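You operate a simulated robot arm through the tools that you are given. There is no shell and no other tool. Be economical: measure what you need, move in short steps, check, and stop when the job is done.

You run a simulated robot arm. Do the job below in one go: nothing can be reset, and whatever is moved stays where it is left.

TASK
Pull-test the hose end on the jig: pass tray at 200 N, else redo tray.
Fine: lock the clamp before the pull, hand clear of the nest; free the clamp after.

The check looks at the end state, three seconds after you hand in, the way a careful person would. Anything else that was tipped, shoved, dropped, spilled or broken makes it a failure.

THE ROBOT
A 7-joint arm with a two-finger parallel gripper, fixed in place. Base frame: the origin is at the foot of the arm, x ahead of it, y to its left, z up; the work surface is at about z = 0. Lengths are in m, angles in rad, forces in N, time in s.
With the tool pointing down near the work surface it reaches from about 0.24 to 0.62 m from the base axis. Its first joint turns from -1.152 to 1.152 rad. Payload 2.6 kg.
The tool frame sits at the grasp point between the pads (the TCP): z along the fingers, y along the line on which they close. The tips reach 0.03 m beyond it. Largest opening 0.094 m; finger width 0.028, thickness 0.01; the body of the gripper, 0.05 by 0.096 m, starts 0.055 m behind the TCP.
Orientation is told as [roll, pitch, yaw] about the base's x, y, z axes, in that order, counted from this pose: with the fingers straight down and closing along the base's y, the tool's x points along the base's -x, its y along +y and its z along -z.

THE INTERFACE
- The arm moves only by the tool apply_moves. Its argument "plan" is one flat list of numbers, 7 for each row, row after row: the gripper command, from -1 (shut) to 1 (fully open), values between in proportion, then the shift along the base's x, y, z in m, then the turn, a rotation vector about the base's x, y, z in rad. In form: [jaw, dx, dy, dz, wx, wy, wz, jaw, dx, dy, dz, wx, wy, wz, ...]. A call has 1 to 20 rows; each row shifts and turns the commanded pose from where the row before left it. Rows are played at 5 a second. More than 0.05 m and 0.15 rad between two rows, or a gripper value outside its range, and nothing of the call is played. Where a pose cannot be reached the arm comes as near as it can. A force on the tool above 70 N (or 10 N above the force at the start of the call, whichever is more), or a blocked arm, ends the call early, and 0.2 s more pass. The fingers move at their own pace (about 0.072 m/s each) and stop on an object; they squeeze with about 34 N. The grip force told is the motor's: it shows also when the fingers shut on nothing. Time passes only in rows, and 0.2 s behind the last, so rows that do not move let the fingers close. It gives the time, the measured TCP pose, the force on the tool (base axes), the opening and the grip force at its end, in the units of the frame above (readings bear some noise), with the torque about the TCP (base axes, N m) and any sound that the robot's microphone picked up, and new pictures: "pictures" is both (left out), scene, wrist or none.
- Cameras (640 x 400 px; columns grow to the right, rows downward): "scene" is fixed at [0.0054, 0.4102, 0.5815]; the picture's right is [-0.96, -0.29, 0.00], its down [-0.12, 0.39, -0.92] and it looks along [0.27, -0.87, -0.40] (base axes); focal length 322 px, centre (320, 200). "wrist" rides on the gripper at [0.076, 0.014, -0.102] in the tool frame; the picture's right is [-0.18, 0.98, 0.00], its down [-0.75, -0.14, -0.64] and it looks along [-0.63, -0.12, 0.77] (tool axes); focal length 243 px, centre (320, 200). There is no depth. A picture from a camera that has moved, and an enlarged one, comes with that camera's place and axes in the base frame and with its lens.
- zoom(camera, box): a new picture of the part [left, top, right, bottom] of that camera's present view, enlarged. No time passes.
- sign_off(): hands the job in; it is judged then, once.

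Go step by step. Nothing tells you positions but the pictures and the camera data: compare them with the known pose of the tool, close in by small moves and look again before you grip or let go. The budget is 120 turns and 200 pictures, counting those below and the enlarged ones. Unless the task says otherwise, let go and move clear before handing in, and close with one line.

The tools are called as name(argument=value, ...) on one line, values as JSON. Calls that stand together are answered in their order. apply_moves: Moves the arm, as the interface text tells. Its arguments: {"type":"object","properties":{"plan":{"type":"array","items":{"type":"number"}},"pictures":{"type":"string","enum":["both","scene","wrist","none"]}},"required":["plan"]} The other tools are called the same way: zoom (camera, box) takes an enlarged picture of a part of a camera's view; sign_off () hands the job in.

At the start:

```text
time_s: 0.0
tool_pos: [0.2639, -0.2713, 0.3458]
tool_rot: [0.0, -0.001, -0.001]
contact_force: [-0.5, -0.3, -0.3]
torque: [-0.04, -0.02, -0.02]
grip_width: 0.0941
grip_force: 0.0
```

scene: 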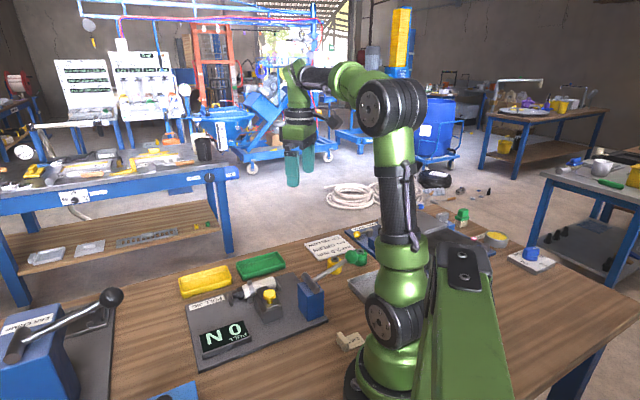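
wrist: 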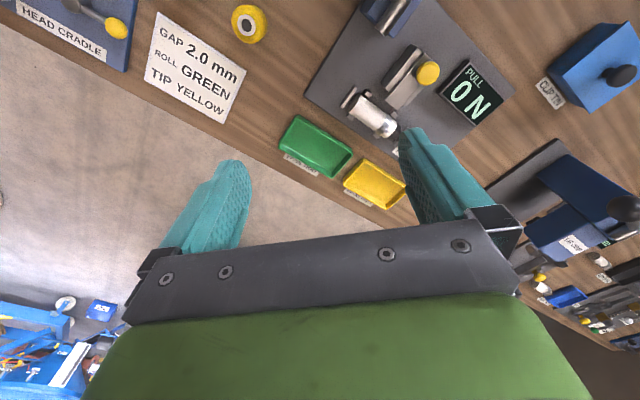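

I see the pull jig with its "PULL 0 N" display, a green and a yellow tray, and a card on the bench. I'll zoom in to read the labels and see how the jig works.

zoom(camera="scene", box=[160, 230, 400, 380])

zoom(camera="wrist", box=[260, 0, 540, 220])

zoom(camera="scene", box=[0, 260, 240, 400])

zoom(camera="wrist", box=[0, 0, 280, 180])

```text
2.67 times, centred on (280, 305) of scene
camera zoom: at [0.0054, 0.4102, 0.5815], right [-0.96, -0.29, 0.0], down [-0.12, 0.39, -0.92], along [0.27, -0.87, -0.4], focal length 859 px, centre (427, -80)
```

zoom: 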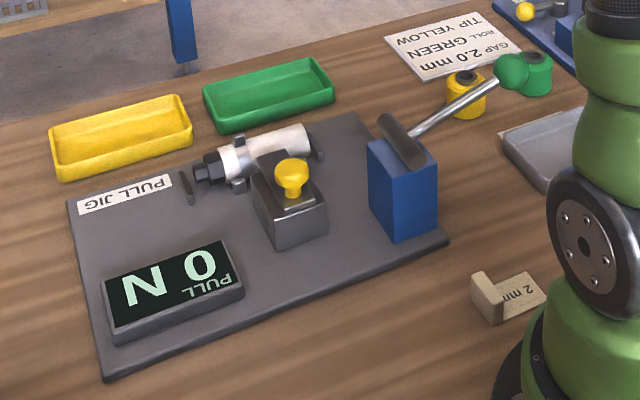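

```text
1.82 times, centred on (400, 110) of wrist
camera zoom: at [0.1866, -0.2576, 0.4477], right [0.18, 0.98, 0.0], down [0.75, -0.14, 0.64], along [0.63, -0.12, -0.77], focal length 441 px, centre (174, 364)
```

zoom: 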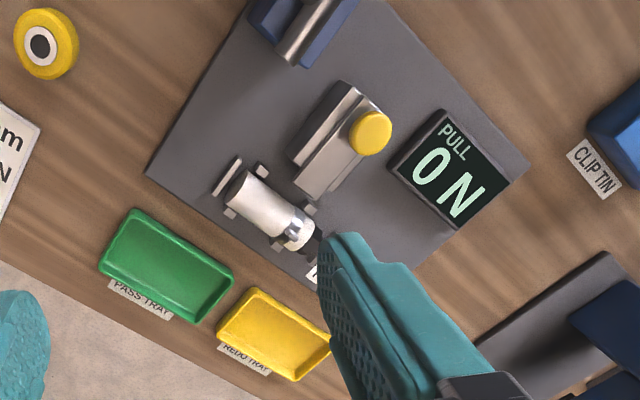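

```text
2.67 times, centred on (120, 330) of scene
camera zoom: at [0.0054, 0.4102, 0.5815], right [-0.96, -0.29, 0.0], down [-0.12, 0.39, -0.92], along [0.27, -0.87, -0.4], focal length 859 px, centre (853, -147)
```

zoom: 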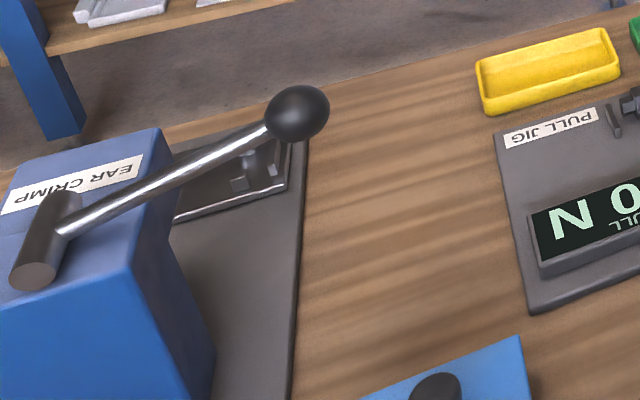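

```text
2.22 times, centred on (140, 90) of wrist
camera zoom: at [0.1866, -0.2576, 0.4477], right [0.18, 0.98, 0.0], down [0.75, -0.14, 0.64], along [0.63, -0.12, -0.77], focal length 539 px, centre (720, 444)
```

zoom: 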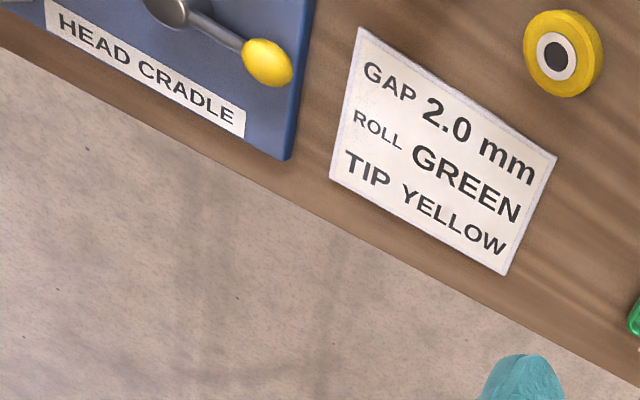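

The hose end is lying in the nest. The clamp has a yellow knob, and the pull lever has a green ball. I'll move the wrist camera over the jig for a closer look.

apply_moves(plan=[1, 0, 0.04, -0.02, 0, 0, 0, 1, 0, 0.04, -0.02, 0, 0, 0, 1, 0, 0.03, -0.02, 0, 0, 0, 1, 0, 0, 0, 0, 0, 0], pictures="wrist")

```text
time_s: 1.0
tool_pos: [0.2642, -0.1618, 0.2847]
tool_rot: [0.0, -0.002, -0.001]
contact_force: [0.1, 0.7, -0.6]
torque: [-0.02, -0.02, -0.01]
grip_width: 0.094
grip_force: 0.1
camera wrist: at [0.1876, -0.1478, 0.3874], right [0.18, 0.98, 0.0], down [0.75, -0.14, 0.64], along [0.63, -0.12, -0.77], focal length 243 px, centre (320, 200)
```

wrist: 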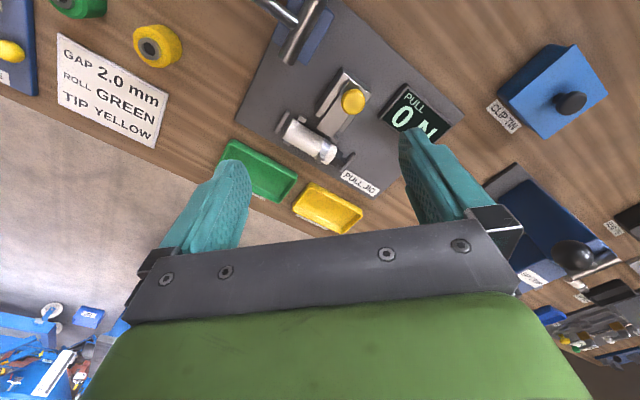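

zoom(camera="wrist", box=[240, 60, 400, 200])

zoom(camera="scene", box=[215, 260, 305, 330])

zoom(camera="wrist", box=[200, 0, 380, 110])

zoom(camera="scene", box=[280, 230, 400, 330])

```text
2.86 times, centred on (320, 130) of wrist
camera zoom: at [0.1876, -0.1478, 0.3874], right [0.18, 0.98, 0.0], down [0.75, -0.14, 0.64], along [0.63, -0.12, -0.77], focal length 693 px, centre (320, 400)
```

zoom: 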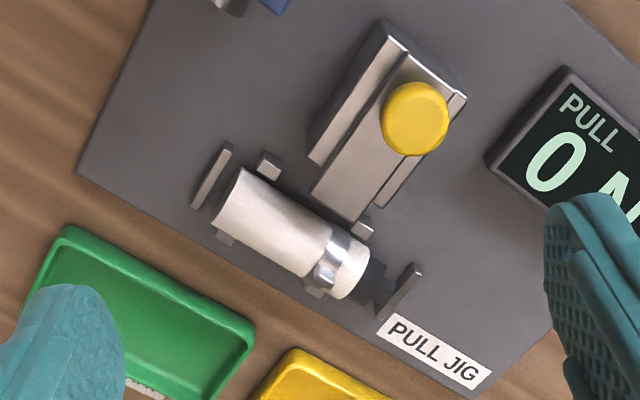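

```text
5.71 times, centred on (260, 295) of scene
camera zoom: at [0.0054, 0.4102, 0.5815], right [-0.96, -0.29, 0.0], down [-0.12, 0.39, -0.92], along [0.27, -0.87, -0.4], focal length 1840 px, centre (663, -343)
```

zoom: 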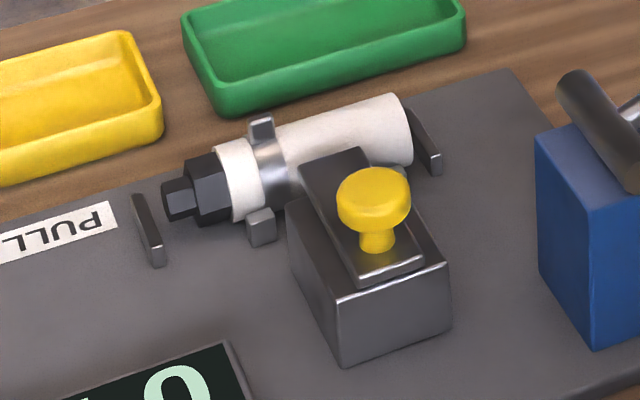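

```text
3.56 times, centred on (290, 55) of wrist
camera zoom: at [0.1876, -0.1478, 0.3874], right [0.18, 0.98, 0.0], down [0.75, -0.14, 0.64], along [0.63, -0.12, -0.77], focal length 863 px, centre (427, 716)
```

zoom: 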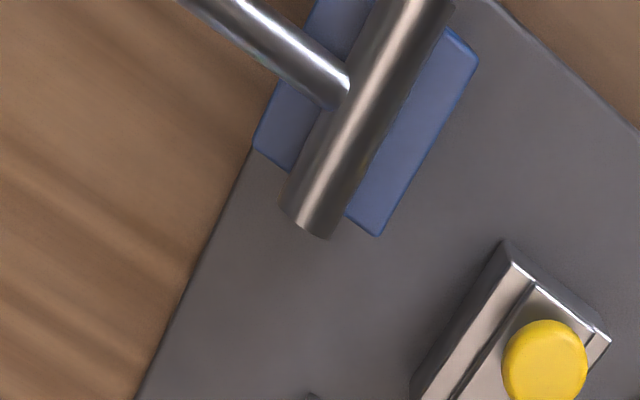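

```text
4.00 times, centred on (340, 280) of scene
camera zoom: at [0.0054, 0.4102, 0.5815], right [-0.96, -0.29, 0.0], down [-0.12, 0.39, -0.92], along [0.27, -0.87, -0.4], focal length 1288 px, centre (240, -120)
```

zoom: 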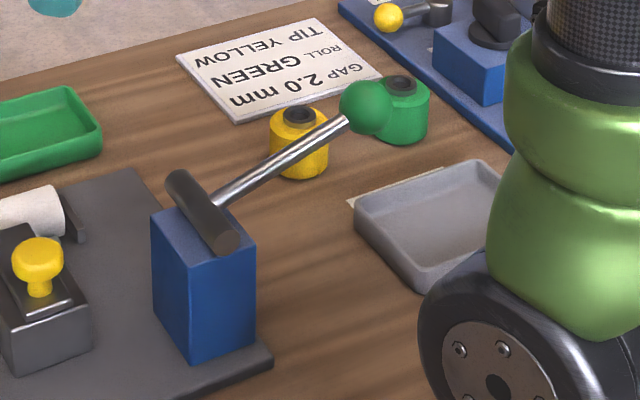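

The clamp's tongue slides toward the nest at about -45°, and its knob is near (0.295, -0.125, 0.07). I'll turn the tool to match, hover above the knob and look again.

apply_moves(plan=[1, 0.005, 0.006, -0.01, 0, 0, -0.13, 1, 0.005, 0.006, -0.01, 0, 0, -0.13, 1, 0.005, 0.006, -0.01, 0, 0, -0.13, 1, 0.005, 0.006, -0.02, 0, 0, -0.13, 1, 0.005, 0.006, -0.02, 0, 0, -0.13, 1, 0.006, 0.007, -0.02, 0, 0, -0.13, 1, 0, 0, -0.03, 0, 0, 0, 1, 0, 0, 0, 0, 0, 0])

```text
time_s: 2.8
tool_pos: [0.2945, -0.1239, 0.1654]
tool_rot: [-0.001, 0.001, -0.779]
contact_force: [0.2, 0.2, -0.7]
torque: [0.0, -0.02, -0.02]
grip_width: 0.0939
grip_force: 0.1
camera wrist: at [0.2492, -0.0609, 0.2674], right [0.82, 0.57, 0.0], down [0.44, -0.63, 0.64], along [0.37, -0.53, -0.77], focal length 243 px, centre (320, 200)
```

scene: 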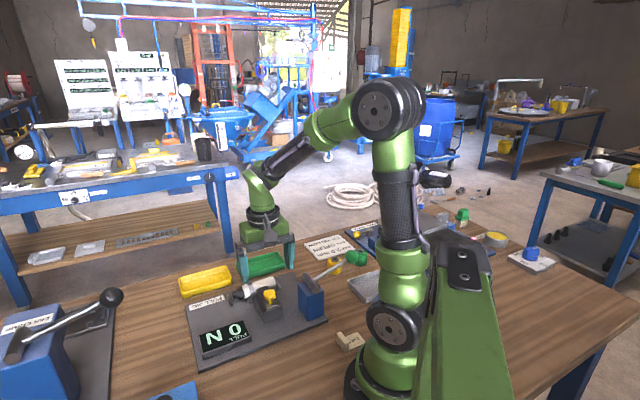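
wrist: 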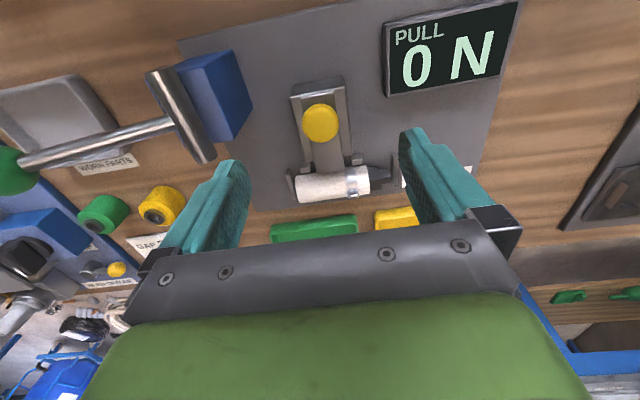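

The tool is lined up with the jig and the knob sits between the fingers. I'll lower it and look again before gripping.

apply_moves(plan=[0.2, 0.001, -0.003, -0.02, 0, 0, 0, 0.2, 0, 0, -0.02, 0, 0, 0, 0.2, 0, 0, -0.02, 0, 0, 0, 0.2, 0, 0, 0, 0, 0, 0])

zoom(camera="scene", box=[215, 230, 335, 330])

```text
time_s: 3.8
tool_pos: [0.2955, -0.1267, 0.105]
tool_rot: [0.001, 0.001, -0.779]
contact_force: [0.2, 1.0, 0.1]
torque: [0.0, 0.03, -0.03]
grip_width: 0.0565
grip_force: 0.1
camera wrist: at [0.2506, -0.0644, 0.2073], right [0.82, 0.57, 0.0], down [0.44, -0.63, 0.64], along [0.37, -0.53, -0.77], focal length 243 px, centre (320, 200)
```

scene: 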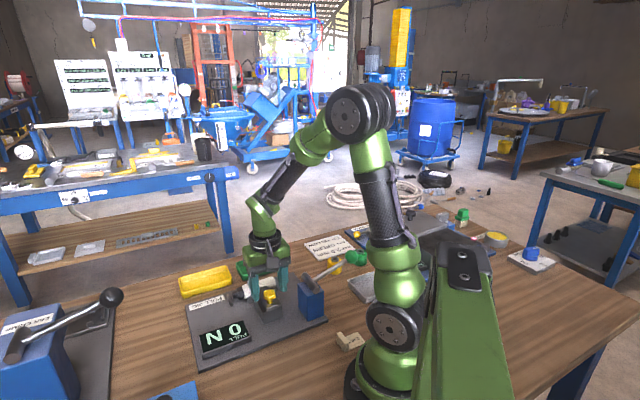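
wrist: 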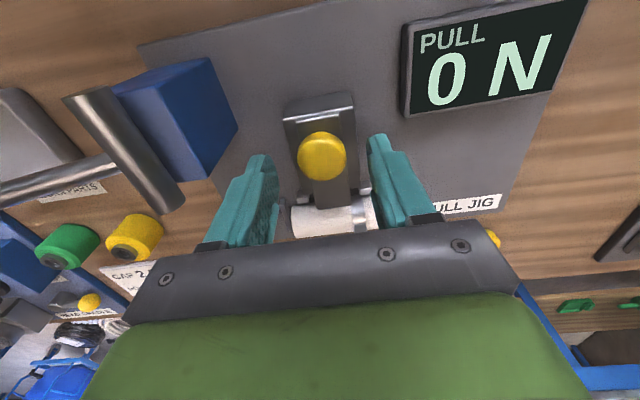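

```text
4.00 times, centred on (275, 280) of scene
camera zoom: at [0.0054, 0.4102, 0.5815], right [-0.96, -0.29, 0.0], down [-0.12, 0.39, -0.92], along [0.27, -0.87, -0.4], focal length 1288 px, centre (500, -120)
```

zoom: 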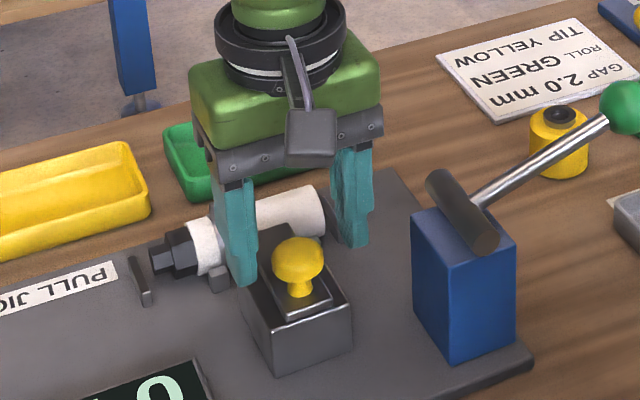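

The knob is centred between the fingertips. I'll go down 15 mm and close on it.

apply_moves(plan=[0.2, 0, 0, -0.015, 0, 0, 0, -0.2, 0, 0, 0, 0, 0, 0, -1, 0, 0, 0, 0, 0, 0, -1, 0, 0, 0, 0, 0, 0])

zoom(camera="scene", box=[215, 230, 335, 330])

```text
time_s: 4.8
tool_pos: [0.2961, -0.1275, 0.0891]
tool_rot: [0.002, 0.0, -0.778]
contact_force: [12.5, 8.7, -8.5]
torque: [-0.01, -0.36, -0.05]
grip_width: 0.029
grip_force: 45.4
camera wrist: at [0.2514, -0.0638, 0.1923], right [0.82, 0.57, 0.0], down [0.44, -0.63, 0.64], along [0.37, -0.53, -0.77], focal length 243 px, centre (320, 200)
```

scene: 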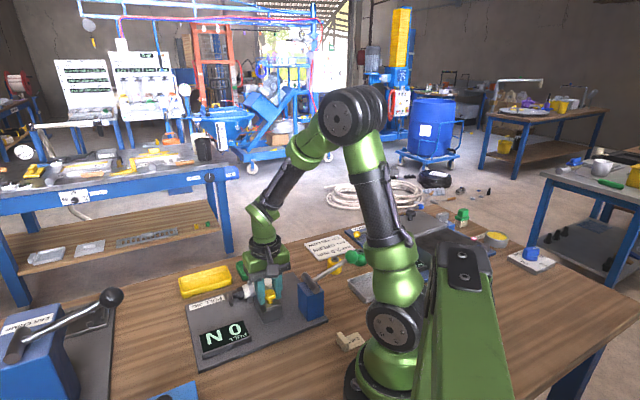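
wrist: 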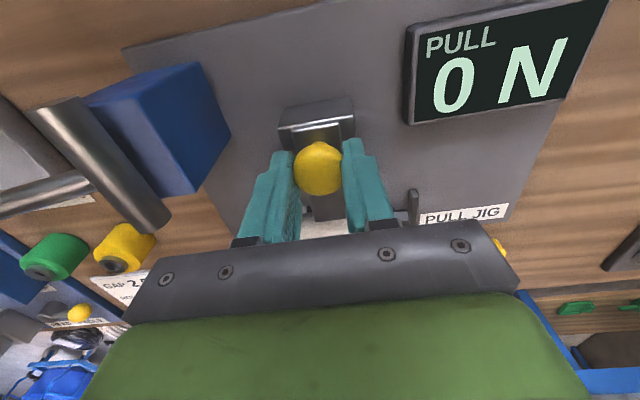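

```text
4.00 times, centred on (275, 280) of scene
camera zoom: at [0.0054, 0.4102, 0.5815], right [-0.96, -0.29, 0.0], down [-0.12, 0.39, -0.92], along [0.27, -0.87, -0.4], focal length 1288 px, centre (500, -120)
```

zoom: 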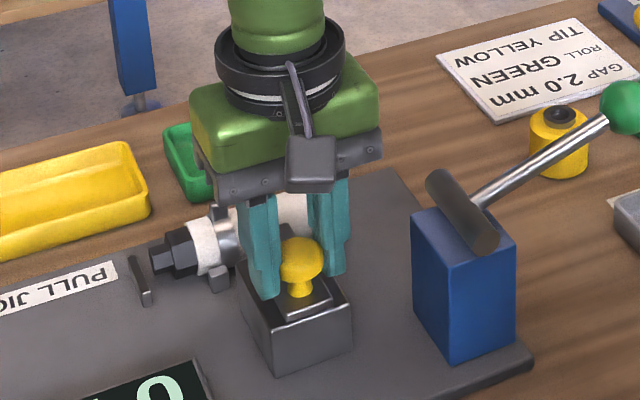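

I have the knob, which is 29 mm wide. I'll slide it toward the nest in small steps and watch the force.

apply_moves(plan=[-1, 0.001, 0.001, 0, 0, 0, 0, -1, 0.0035, -0.0035, 0, 0, 0, 0, -1, 0.0035, -0.0035, 0, 0, 0, 0, -1, 0.0035, -0.0035, 0, 0, 0, 0, -1, 0.0035, -0.0035, 0, 0, 0, 0], pictures="wrist")

```text
time_s: 6.0
tool_pos: [0.3088, -0.1392, 0.0909]
tool_rot: [0.0, 0.002, -0.78]
contact_force: [4.0, 5.5, -11.8]
torque: [0.08, -0.05, 0.06]
grip_width: 0.0289
grip_force: 44.9
camera wrist: at [0.2653, -0.077, 0.1926], right [0.82, 0.57, 0.0], down [0.44, -0.63, 0.64], along [0.36, -0.53, -0.77], focal length 243 px, centre (320, 200)
```

wrist: 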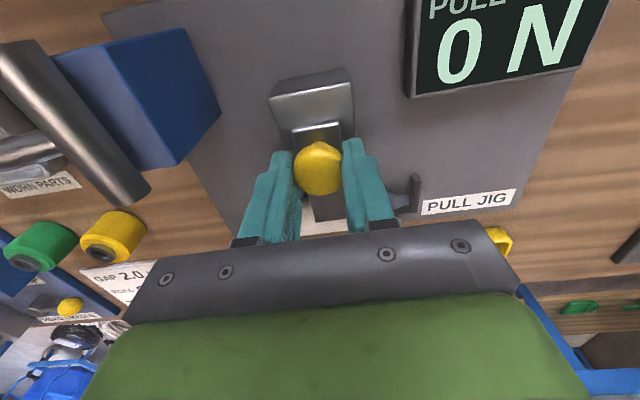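

The tongue slides easily and has moved about 18 mm. I'll keep going until it stops.

apply_moves(plan=[-1, 0.0035, -0.0035, -0.0005, 0, 0, 0, -1, 0.0035, -0.0035, -0.0005, 0, 0, 0, -1, 0, 0, 0, 0, 0, 0], pictures="wrist")

apply_moves(plan=[-1, 0.0035, -0.0035, 0, 0, 0, 0, -1, 0.002, -0.002, 0, 0, 0, 0, -1, 0, 0, 0, 0, 0, 0])

zoom(camera="scene", box=[215, 230, 335, 330])

```text
time_s: 6.8
tool_pos: [0.3171, -0.1484, 0.09]
tool_rot: [0.0, -0.002, -0.781]
contact_force: [1.1, 2.0, 10.4]
torque: [0.78, 0.65, -0.11]
grip_width: 0.029
grip_force: 45.2
camera wrist: at [0.2732, -0.0849, 0.1923], right [0.82, 0.57, 0.0], down [0.43, -0.63, 0.64], along [0.37, -0.53, -0.77], focal length 243 px, centre (320, 200)
```

wrist: 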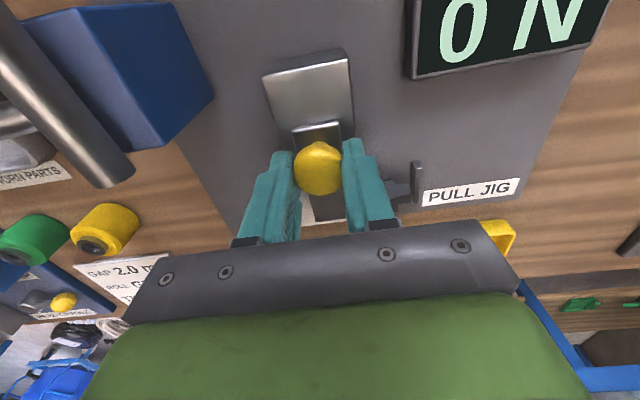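

```text
time_s: 7.6
tool_pos: [0.3223, -0.1547, 0.0903]
tool_rot: [-0.001, -0.002, -0.78]
contact_force: [-2.6, -2.1, 11.5]
torque: [-0.16, -0.12, 0.05]
grip_width: 0.0289
grip_force: 45.3
camera wrist: at [0.2783, -0.0901, 0.1922], right [0.82, 0.57, 0.0], down [0.44, -0.63, 0.64], along [0.37, -0.53, -0.77], focal length 243 px, centre (320, 200)
```

scene: 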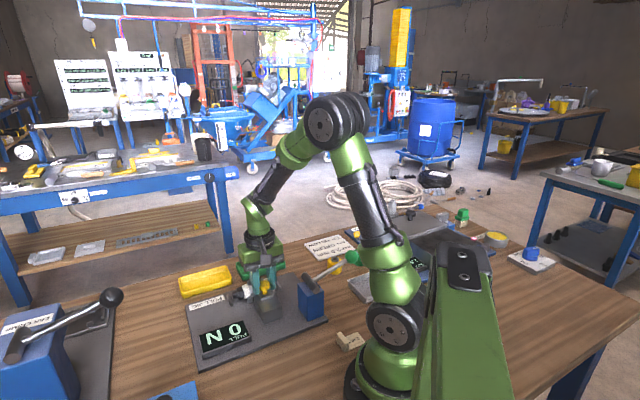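
wrist: 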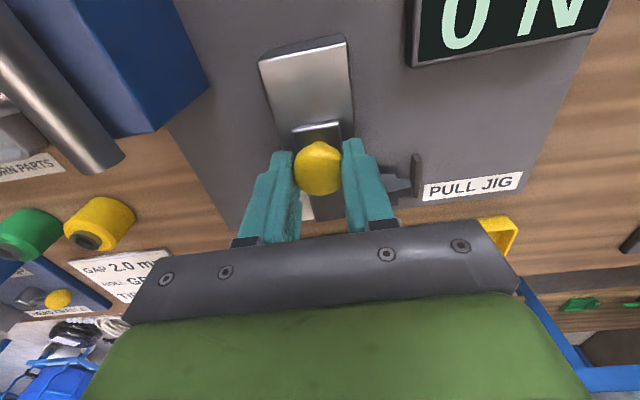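

```text
4.00 times, centred on (275, 280) of scene
camera zoom: at [0.0054, 0.4102, 0.5815], right [-0.96, -0.29, 0.0], down [-0.12, 0.39, -0.92], along [0.27, -0.87, -0.4], focal length 1288 px, centre (500, -120)
```

zoom: 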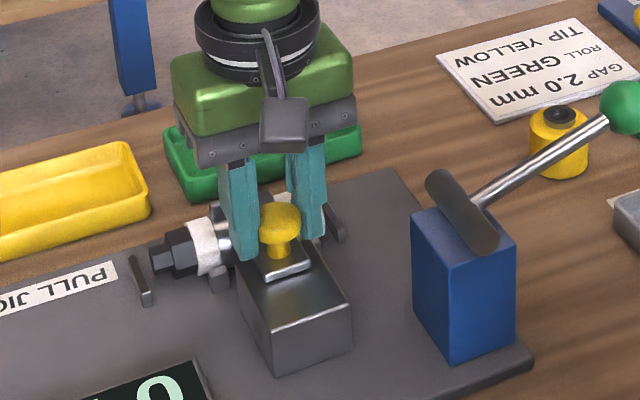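

The tongue now covers most of the hose and I still feel no stop. I'll continue in small steps.

apply_moves(plan=[-1, 0.002, -0.002, 0, 0, 0, 0, -1, 0.002, -0.002, 0, 0, 0, 0, -1, 0, 0, 0, 0, 0, 0], pictures="none")

apply_moves(plan=[-1, 0.002, -0.002, 0, 0, 0, 0, -1, 0.002, -0.002, 0, 0, 0, 0, -1, 0, 0, 0, 0, 0, 0], pictures="wrist")

zoom(camera="scene", box=[215, 230, 335, 330])

```text
time_s: 8.4
tool_pos: [0.327, -0.1566, 0.0904]
tool_rot: [-0.001, -0.001, -0.779]
contact_force: [-4.0, -3.7, 20.2]
torque: [0.02, 0.17, 0.06]
grip_width: 0.029
grip_force: 45.0
```

```text
time_s: 9.2
tool_pos: [0.3298, -0.159, 0.0886]
tool_rot: [0.0, 0.008, -0.782]
contact_force: [-22.6, 8.9, 31.7]
torque: [0.12, 0.37, 0.0]
grip_width: 0.0287
grip_force: 44.9
camera wrist: at [0.2853, -0.0967, 0.1915], right [0.82, 0.57, 0.0], down [0.44, -0.63, 0.64], along [0.36, -0.53, -0.77], focal length 243 px, centre (320, 200)
```

wrist: 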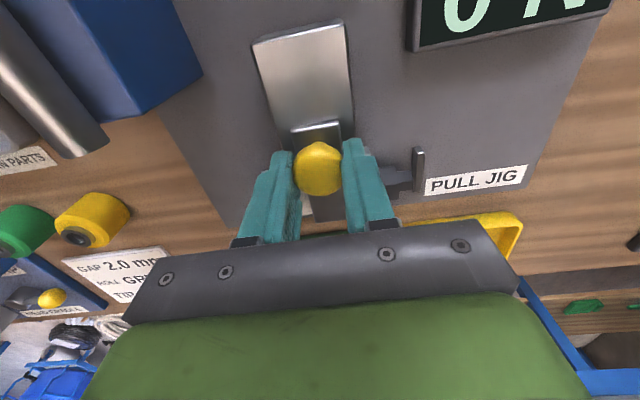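

```text
4.00 times, centred on (275, 280) of scene
camera zoom: at [0.0053, 0.4103, 0.5814], right [-0.96, -0.29, 0.0], down [-0.12, 0.39, -0.92], along [0.27, -0.87, -0.4], focal length 1288 px, centre (500, -120)
```

zoom: 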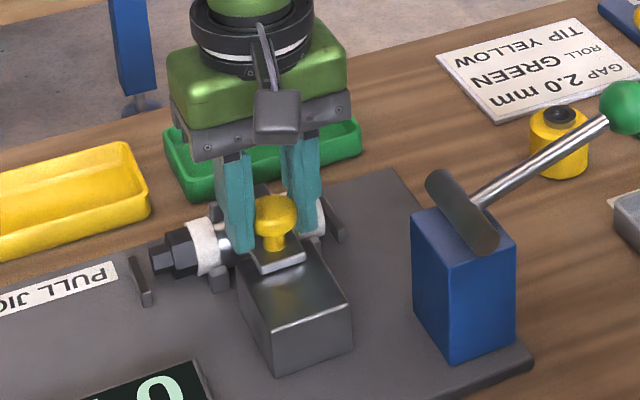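

The push-back along the slide suggests the end stop. I'll ease off vertically and push slightly more to confirm.

apply_moves(plan=[-1, 0, 0, 0.0015, 0, 0, 0, -1, 0.001, -0.001, 0, 0, 0, 0, -1, 0, 0, 0, 0, 0, 0], pictures="none")

apply_moves(plan=[-1, 0.001, -0.001, 0, 0, 0, 0, -1, 0, 0, 0, 0, 0, 0], pictures="none")

```text
time_s: 10.0
tool_pos: [0.3292, -0.1589, 0.0887]
tool_rot: [-0.001, 0.011, -0.782]
contact_force: [-17.4, 12.4, -6.7]
torque: [0.17, 0.32, 0.13]
grip_width: 0.0289
grip_force: 44.5
```

```text
time_s: 10.6
tool_pos: [0.3291, -0.1595, 0.0878]
tool_rot: [-0.002, 0.012, -0.782]
contact_force: [-18.6, 19.2, -9.7]
torque: [0.18, 0.17, 0.01]
grip_width: 0.0289
grip_force: 44.6
```

The slide is at its stop. I'll release, rise, and look at the clamp.

apply_moves(plan=[-1, -0.001, 0.001, 0, 0, 0, 0, 0.2, 0, 0, 0, 0, 0, 0, 0.2, 0, 0, 0, 0, 0, 0, 0.2, 0, 0, 0.03, 0, 0, 0, 0.2, -0.01, 0.01, 0.04, 0, 0, 0, 0.2, -0.02, 0.02, 0.04, 0, 0, 0, 0.2, -0.02, 0.02, 0.03, 0, 0, 0, 0.2, 0, 0, 0, 0, 0, 0])

zoom(camera="scene", box=[215, 250, 305, 320])

zoom(camera="wrist", box=[200, 50, 440, 240])

```text
time_s: 12.4
tool_pos: [0.2811, -0.1104, 0.2311]
tool_rot: [-0.001, 0.0, -0.78]
contact_force: [-0.4, 0.0, 0.7]
torque: [-0.04, -0.01, -0.01]
grip_width: 0.0564
grip_force: 0.1
camera wrist: at [0.2369, -0.0471, 0.3328], right [0.82, 0.57, 0.0], down [0.44, -0.63, 0.64], along [0.37, -0.53, -0.77], focal length 243 px, centre (320, 200)
```

scene: 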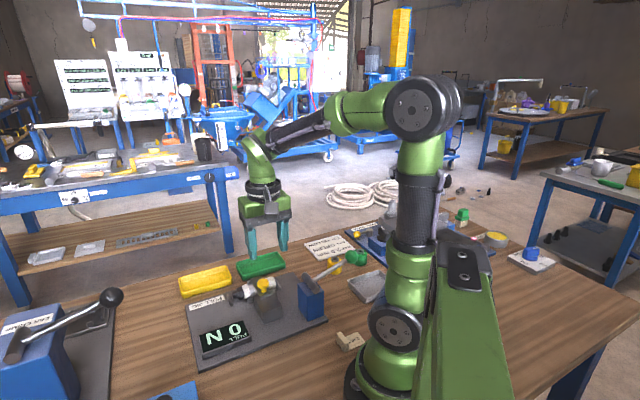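
wrist: 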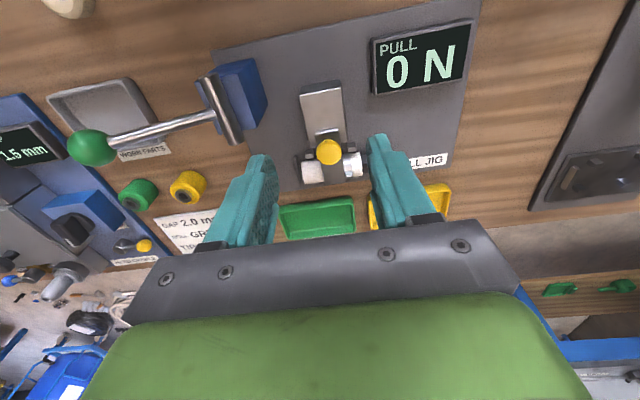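

```text
5.71 times, centred on (260, 285) of scene
camera zoom: at [0.0054, 0.4102, 0.5815], right [-0.96, -0.29, 0.0], down [-0.12, 0.39, -0.92], along [0.27, -0.87, -0.4], focal length 1840 px, centre (663, -286)
```

zoom: 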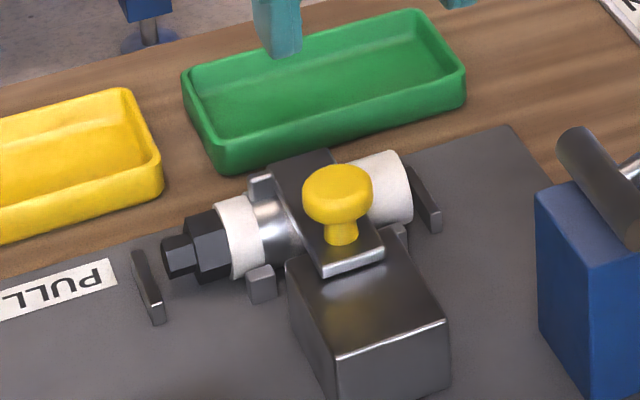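

```text
2.11 times, centred on (320, 145) of wrist
camera zoom: at [0.2369, -0.0471, 0.3328], right [0.82, 0.57, 0.0], down [0.44, -0.63, 0.64], along [0.37, -0.53, -0.77], focal length 511 px, centre (320, 316)
```

zoom: 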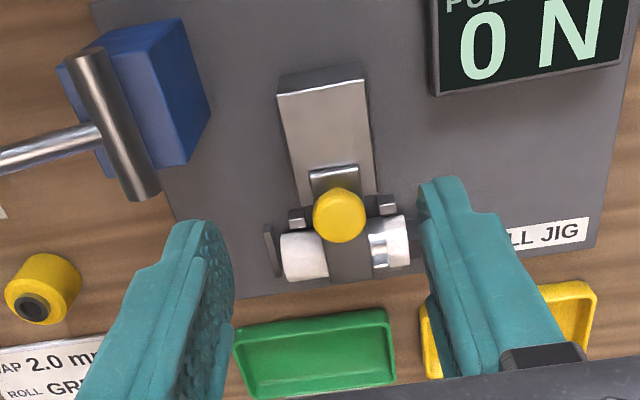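

The tongue is across the hose, so the clamp is locked. Next is the pull lever: its green ball is near (0.128, -0.250, 0.133) and its pivot near (0.207, -0.166, 0.105). I'll move above the ball and turn the tool so the fingers close along the pivot axis.

apply_moves(plan=[0.2, -0.0139, -0.0127, 0, 0, 0, -0.143, 0.2, -0.0139, -0.0127, 0, 0, 0, -0.143, 0.2, -0.0139, -0.0127, 0, 0, 0, -0.143, 0.2, -0.0139, -0.0127, 0, 0, 0, -0.143, 0.2, -0.0139, -0.0127, 0, 0, 0, -0.143, 0.2, -0.0139, -0.0127, 0, 0, 0, -0.143, 0.2, -0.0139, -0.0127, 0, 0, 0, -0.143, 0.2, -0.0139, -0.0127, 0, 0, 0, -0.143, 0.2, -0.0139, -0.0127, 0, 0, 0, -0.143, 0.2, -0.0139, -0.0127, 0, 0, 0, -0.143, 0.2, -0.0139, -0.0127, 0, 0, 0, -0.143, 0.2, 0, 0, 0, 0, 0, 0])

zoom(camera="scene", box=[280, 210, 400, 310])

```text
time_s: 15.0
tool_pos: [0.1275, -0.2525, 0.2306]
tool_rot: [-0.001, -0.001, -2.356]
contact_force: [0.4, 0.5, -0.2]
torque: [0.02, -0.02, 0.01]
grip_width: 0.0564
grip_force: 0.1
camera wrist: at [0.192, -0.2084, 0.3337], right [0.57, -0.82, 0.0], down [-0.63, -0.43, 0.64], along [-0.53, -0.36, -0.77], focal length 243 px, centre (320, 200)
```

scene: 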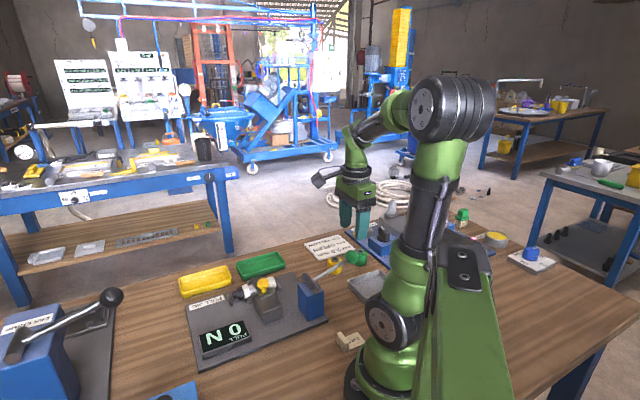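
wrist: 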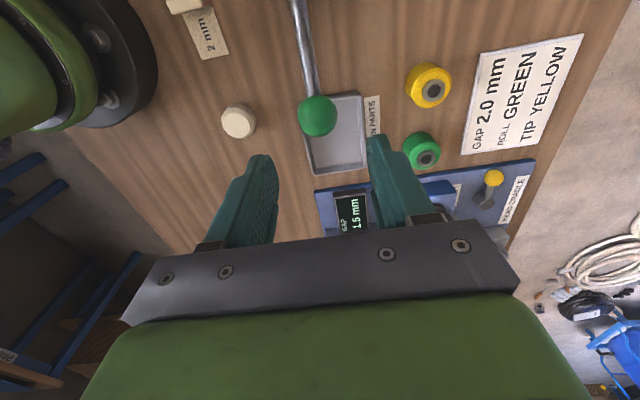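

```text
4.00 times, centred on (340, 260) of scene
camera zoom: at [0.0054, 0.4102, 0.5815], right [-0.96, -0.29, 0.0], down [-0.12, 0.39, -0.92], along [0.27, -0.87, -0.4], focal length 1288 px, centre (240, -40)
```

zoom: 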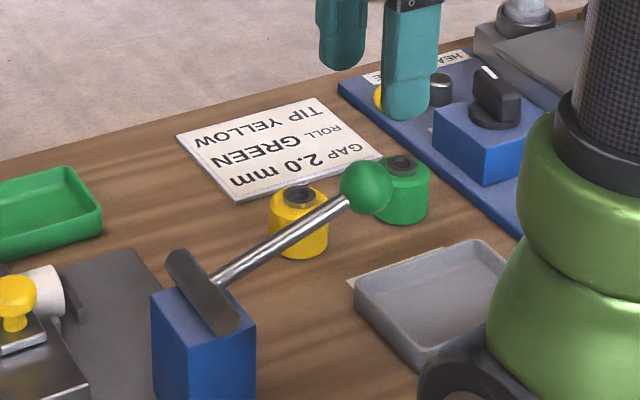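

The ball is directly under the tool. I'll descend so the fingers straddle it, then check.

apply_moves(plan=[0.2, 0, 0.002, -0.03, 0, 0, 0, 0.2, 0, 0, -0.03, 0, 0, 0, 0.2, 0, 0, -0.03, 0, 0, 0, 0.2, 0, 0, 0, 0, 0, 0])

zoom(camera="scene", box=[280, 210, 400, 310])

```text
time_s: 16.0
tool_pos: [0.128, -0.2486, 0.14]
tool_rot: [0.001, 0.0, -2.351]
contact_force: [-0.5, -1.0, -0.6]
torque: [0.03, -0.03, 0.0]
grip_width: 0.0563
grip_force: 0.0
camera wrist: at [0.1921, -0.2062, 0.2434], right [0.57, -0.82, 0.0], down [-0.63, -0.44, 0.64], along [-0.53, -0.36, -0.77], focal length 243 px, centre (320, 200)
```

scene: 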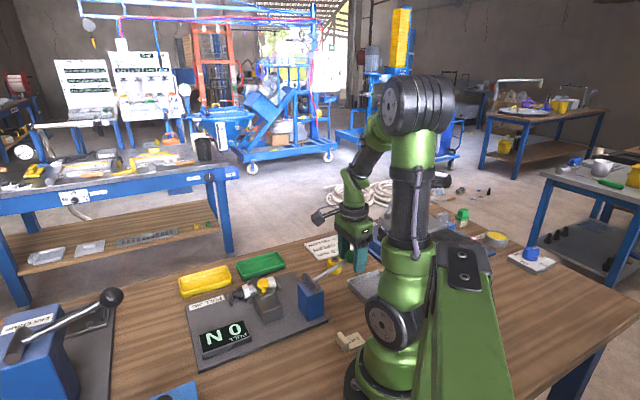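
wrist: 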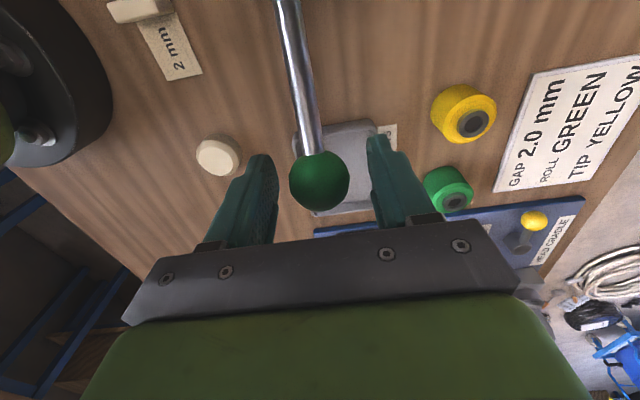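

```text
4.00 times, centred on (340, 260) of scene
camera zoom: at [0.0054, 0.4102, 0.5815], right [-0.96, -0.29, 0.0], down [-0.12, 0.39, -0.92], along [0.27, -0.87, -0.4], focal length 1288 px, centre (240, -40)
```

zoom: 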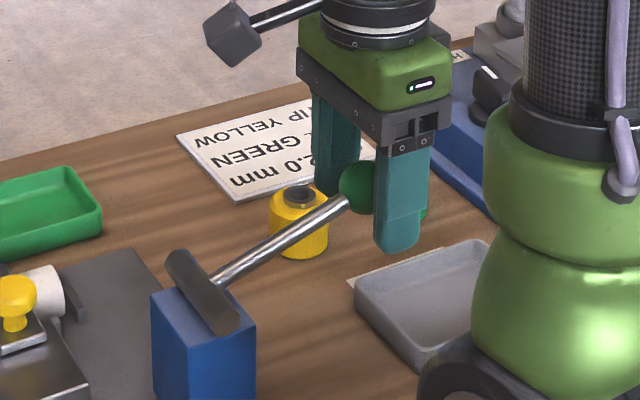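

The ball is centred between the fingers. I'll go down 5 mm and grip it.

apply_moves(plan=[0.2, 0, 0, -0.005, 0, 0, 0, -1, 0, 0, 0, 0, 0, 0, -1, 0, 0, 0, 0, 0, 0, -1, 0, 0, 0, 0, 0, 0])

```text
time_s: 17.0
tool_pos: [0.1281, -0.2482, 0.1349]
tool_rot: [-0.002, -0.001, -2.352]
contact_force: [-5.8, 5.2, 1.3]
torque: [-0.06, 0.11, -0.02]
grip_width: 0.033
grip_force: 45.5
camera wrist: at [0.192, -0.2061, 0.2385], right [0.57, -0.82, 0.0], down [-0.63, -0.44, 0.64], along [-0.53, -0.36, -0.77], focal length 243 px, centre (320, 200)
```

scene: 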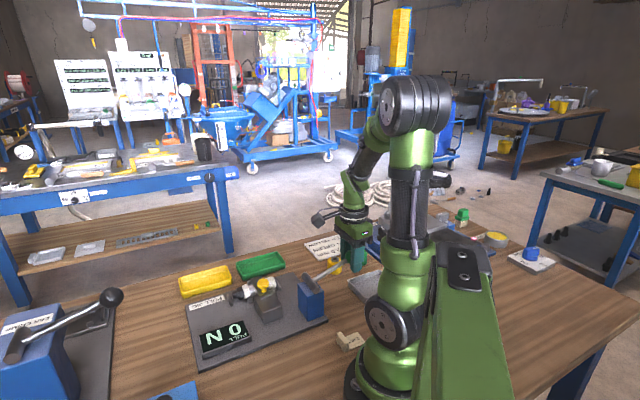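
wrist: 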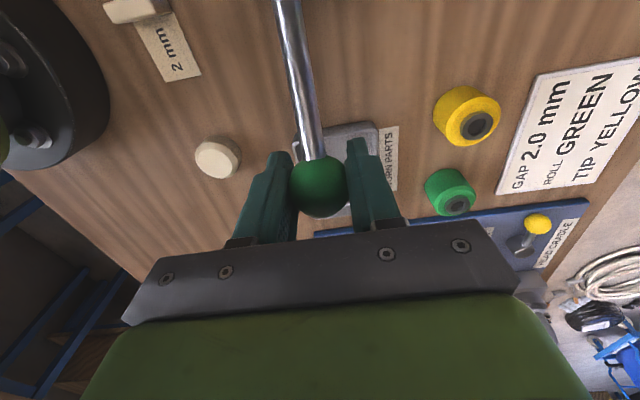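

Ball gripped. I'll test upward by 6 mm to see whether the lever moves that way.

apply_moves(plan=[-1, 0.0005, 0.0005, 0.003, 0, 0, 0, -1, 0.0005, 0.0005, 0.003, 0, 0, 0, -1, 0, 0, 0, 0, 0, 0], pictures="none")

```text
time_s: 17.8
tool_pos: [0.1294, -0.2485, 0.1416]
tool_rot: [-0.001, 0.0, -2.355]
contact_force: [1.2, -14.4, -42.6]
torque: [-0.02, 0.04, 0.0]
grip_width: 0.0334
grip_force: 45.6
```

It resists hard going up, so that's its stop. I'll go back and try downward.

apply_moves(plan=[-1, -0.0005, -0.0005, -0.003, 0, 0, 0, -1, -0.0005, -0.0005, -0.003, 0, 0, 0, -1, 0, 0, -0.003, 0, 0, 0, -1, 0, 0, -0.003, 0, 0, 0, -1, 0, 0, 0, 0, 0, 0])

zoom(camera="scene", box=[180, 240, 400, 370])

```text
time_s: 19.0
tool_pos: [0.127, -0.2502, 0.1298]
tool_rot: [0.001, -0.002, -2.355]
contact_force: [-29.9, 3.1, 16.8]
torque: [0.74, -0.51, -0.01]
grip_width: 0.0335
grip_force: 44.4
camera wrist: at [0.1914, -0.2067, 0.2324], right [0.57, -0.82, 0.0], down [-0.63, -0.43, 0.64], along [-0.53, -0.36, -0.77], focal length 243 px, centre (320, 200)
```

scene: 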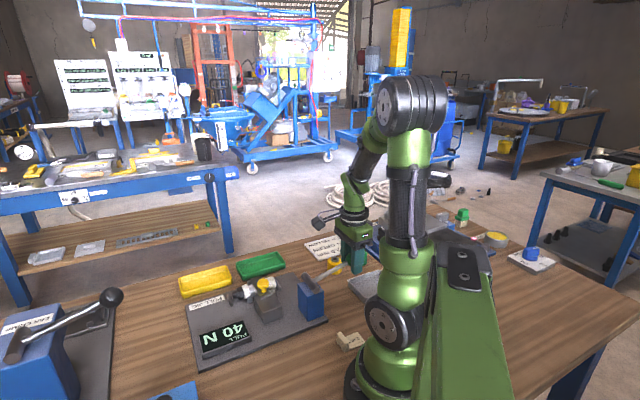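
wrist: 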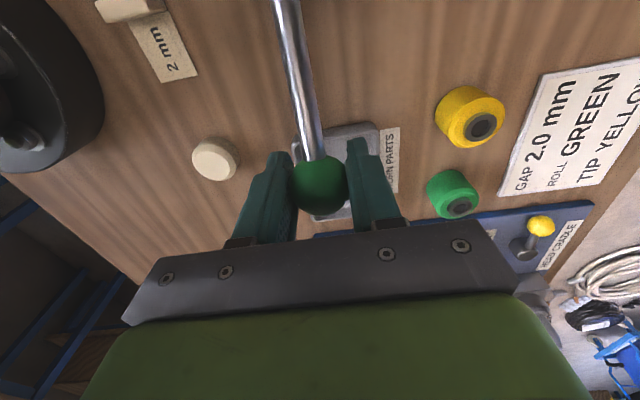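

```text
2.91 times, centred on (290, 305) of scene
camera zoom: at [0.0053, 0.4103, 0.5815], right [-0.96, -0.29, 0.0], down [-0.12, 0.39, -0.92], along [0.27, -0.87, -0.4], focal length 937 px, centre (407, -106)
```

zoom: 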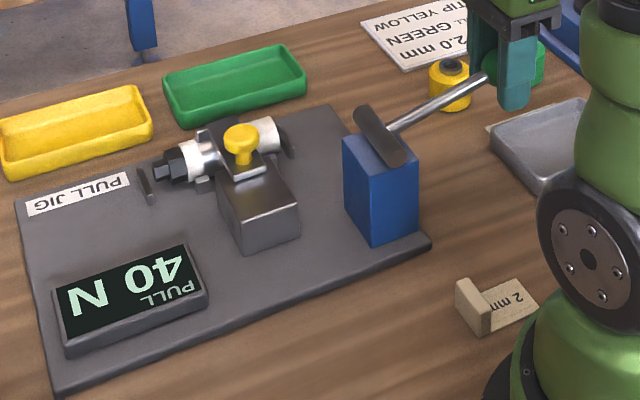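

Pressing down works: the display shows 40 N. I'll go on down in small steps and read it each time.

apply_moves(plan=[-1, -0.001, -0.0007, -0.003, 0, 0, 0, -1, -0.0005, -0.0005, -0.003, 0, 0, 0, -1, 0, 0, 0, 0, 0, 0], pictures="none")

zoom(camera="scene", box=[180, 240, 400, 370])

```text
time_s: 19.8
tool_pos: [0.1272, -0.2503, 0.1244]
tool_rot: [0.0, 0.0, -2.352]
contact_force: [-23.6, 3.2, 13.6]
torque: [0.54, -0.47, -0.15]
grip_width: 0.0335
grip_force: 45.4
```

```text
2.91 times, centred on (290, 305) of scene
camera zoom: at [0.0054, 0.4103, 0.5815], right [-0.96, -0.29, 0.0], down [-0.12, 0.39, -0.92], along [0.27, -0.87, -0.4], focal length 937 px, centre (407, -106)
```

zoom: 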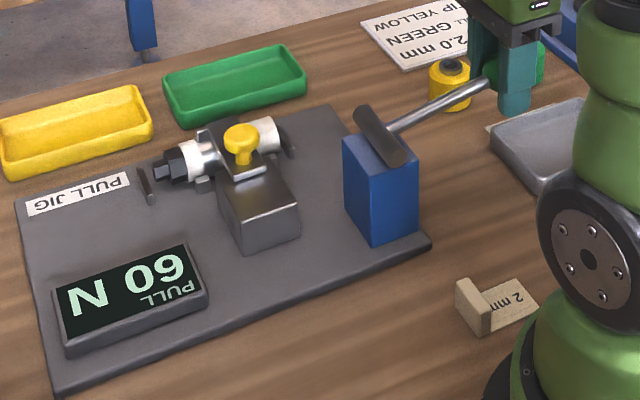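

Now 60 N, and the display seems to step by 20. I'll keep going.

apply_moves(plan=[-1, -0.001, -0.0005, -0.004, 0, 0, 0, -1, -0.0005, -0.0003, -0.004, 0, 0, 0, -1, 0, 0, 0, 0, 0, 0], pictures="none")

zoom(camera="scene", box=[180, 240, 400, 370])

```text
time_s: 20.6
tool_pos: [0.1271, -0.2519, 0.1155]
tool_rot: [0.003, 0.0, -2.35]
contact_force: [-14.5, 4.5, 13.0]
torque: [0.51, -0.58, -0.12]
grip_width: 0.0335
grip_force: 44.7
```

```text
2.91 times, centred on (290, 305) of scene
camera zoom: at [0.0054, 0.4103, 0.5815], right [-0.96, -0.29, 0.0], down [-0.12, 0.39, -0.92], along [0.27, -0.87, -0.4], focal length 937 px, centre (407, -106)
```

zoom: 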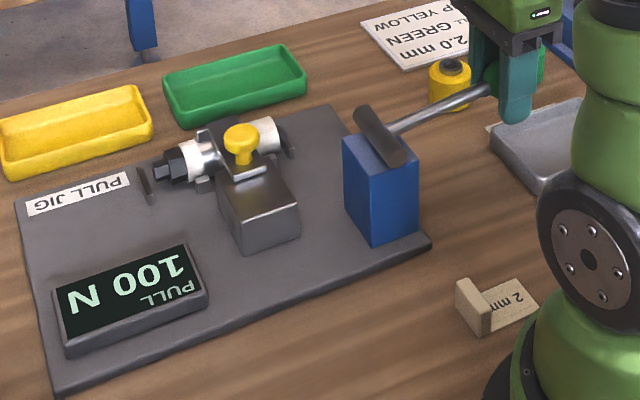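

apply_moves(plan=[-1, 0, 0, -0.004, 0, 0, 0, -1, 0, 0, -0.004, 0, 0, 0, -1, 0, 0, 0, 0, 0, 0], pictures="none")

zoom(camera="scene", box=[180, 240, 400, 370])

```text
time_s: 21.4
tool_pos: [0.1275, -0.252, 0.1074]
tool_rot: [0.003, 0.0, -2.352]
contact_force: [-15.0, 0.8, 13.6]
torque: [0.45, -0.58, -0.23]
grip_width: 0.0333
grip_force: 45.7
```

```text
2.91 times, centred on (290, 305) of scene
camera zoom: at [0.0054, 0.4102, 0.5815], right [-0.96, -0.29, 0.0], down [-0.12, 0.39, -0.92], along [0.27, -0.87, -0.4], focal length 937 px, centre (407, -106)
```

zoom: 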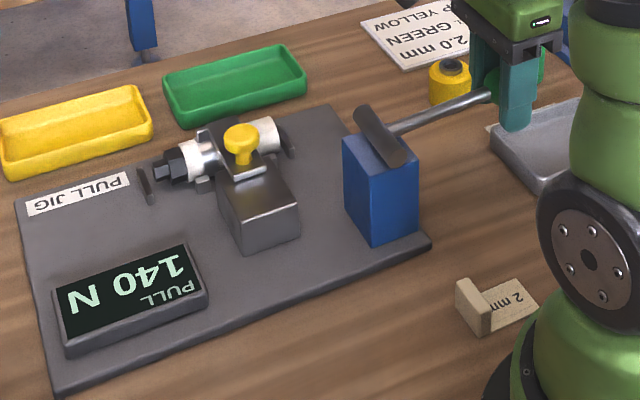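

140 N and the joint is still holding. I'll carry on in smaller steps.

apply_moves(plan=[-1, 0, 0, -0.004, 0, 0, 0, -1, 0.0002, 0.0002, -0.003, 0, 0, 0, -1, 0, 0, 0, 0, 0, 0], pictures="none")

zoom(camera="scene", box=[180, 240, 400, 370])

```text
time_s: 22.2
tool_pos: [0.1263, -0.253, 0.1011]
tool_rot: [0.001, -0.001, -2.351]
contact_force: [-16.4, -9.9, 11.9]
torque: [0.42, -0.48, -0.06]
grip_width: 0.0332
grip_force: 45.2
```

```text
2.91 times, centred on (290, 305) of scene
camera zoom: at [0.0054, 0.4102, 0.5815], right [-0.96, -0.29, 0.0], down [-0.12, 0.39, -0.92], along [0.27, -0.87, -0.4], focal length 937 px, centre (407, -106)
```

zoom: 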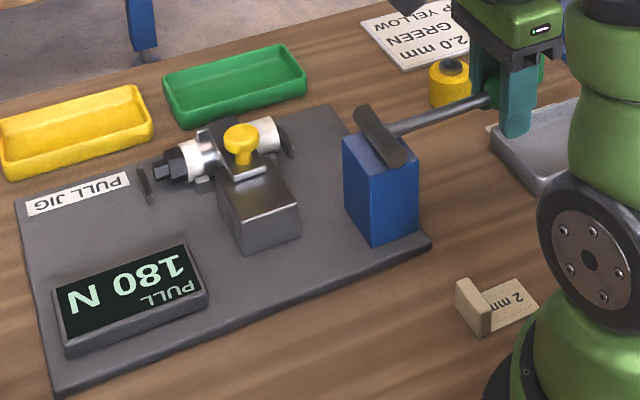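

apply_moves(plan=[-1, 0, 0, -0.003, 0, 0, 0, -1, 0, 0, 0, 0, 0, 0], pictures="none")

zoom(camera="scene", box=[180, 240, 400, 370])

```text
time_s: 22.8
tool_pos: [0.1246, -0.2524, 0.0987]
tool_rot: [0.002, 0.0, -2.353]
contact_force: [-18.6, -14.7, 14.2]
torque: [0.65, -0.69, -0.03]
grip_width: 0.0331
grip_force: 44.6
```

```text
2.91 times, centred on (290, 305) of scene
camera zoom: at [0.0054, 0.4102, 0.5815], right [-0.96, -0.29, 0.0], down [-0.12, 0.39, -0.92], along [0.27, -0.87, -0.4], focal length 937 px, centre (407, -106)
```

zoom: 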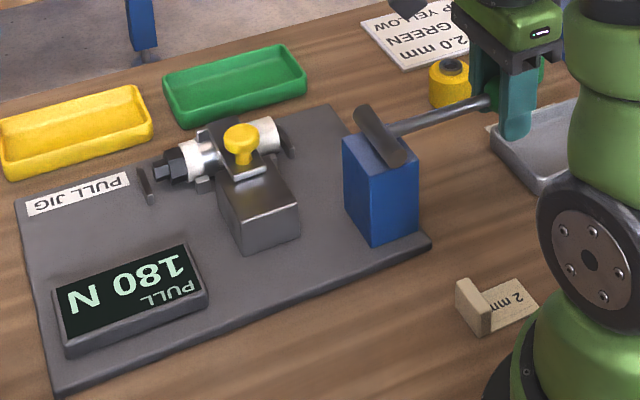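

apply_moves(plan=[-1, 0, 0, -0.0025, 0, 0, 0, -1, 0, 0, 0, 0, 0, 0], pictures="none")

zoom(camera="scene", box=[180, 240, 400, 370])

```text
time_s: 23.4
tool_pos: [0.1255, -0.2525, 0.0947]
tool_rot: [0.002, -0.002, -2.352]
contact_force: [-17.8, -17.6, 12.4]
torque: [0.44, -0.61, -0.03]
grip_width: 0.0334
grip_force: 44.7
```

```text
2.91 times, centred on (290, 305) of scene
camera zoom: at [0.0054, 0.4102, 0.5815], right [-0.96, -0.29, 0.0], down [-0.12, 0.39, -0.92], along [0.27, -0.87, -0.4], focal length 937 px, centre (407, -106)
```

zoom: 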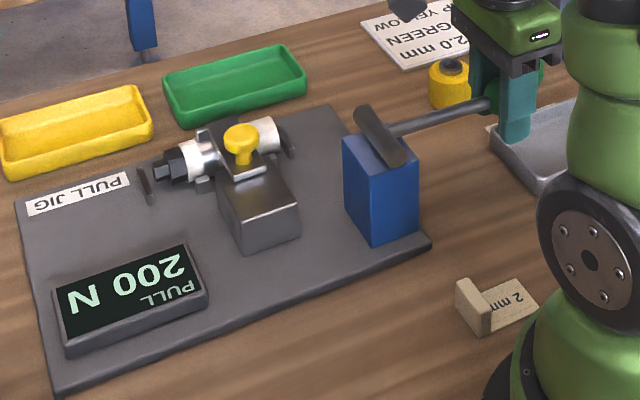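

The display shows 200 N. I'll hold a moment and look closely at the joint for slip.

apply_moves(plan=[-1, 0, 0, 0, 0, 0, 0, -1, 0, 0, 0, 0, 0, 0, -1, 0, 0, 0, 0, 0, 0, -1, 0, 0, 0, 0, 0, 0], pictures="none")

zoom(camera="scene", box=[190, 250, 310, 350])

zoom(camera="scene", box=[225, 270, 295, 315])

```text
time_s: 24.4
tool_pos: [0.1254, -0.2524, 0.0961]
tool_rot: [0.001, -0.001, -2.35]
contact_force: [-14.8, -21.2, 5.9]
torque: [0.03, 0.09, -0.11]
grip_width: 0.0333
grip_force: 45.2
```

```text
4.00 times, centred on (250, 300) of scene
camera zoom: at [0.0054, 0.4102, 0.5815], right [-0.96, -0.29, 0.0], down [-0.12, 0.39, -0.92], along [0.27, -0.87, -0.4], focal length 1288 px, centre (600, -200)
```

zoom: 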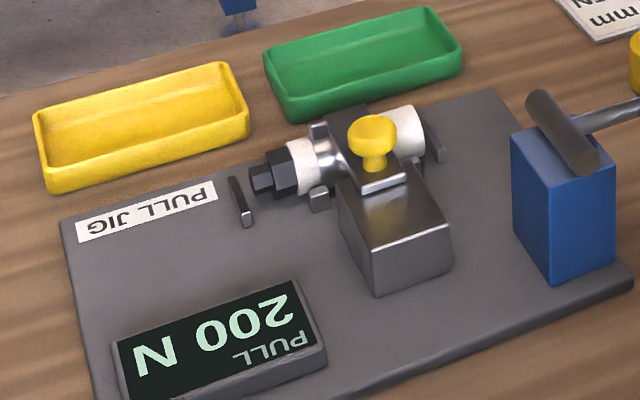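

```text
8.89 times, centred on (260, 292) of scene
camera zoom: at [0.0054, 0.4102, 0.5815], right [-0.96, -0.29, 0.0], down [-0.12, 0.39, -0.92], along [0.27, -0.87, -0.4], focal length 2862 px, centre (853, -622)
```

zoom: 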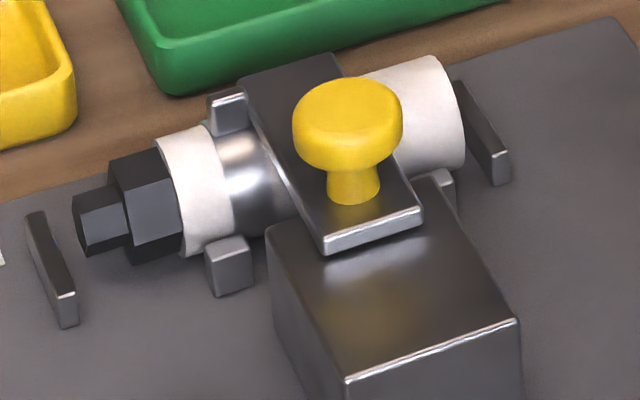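

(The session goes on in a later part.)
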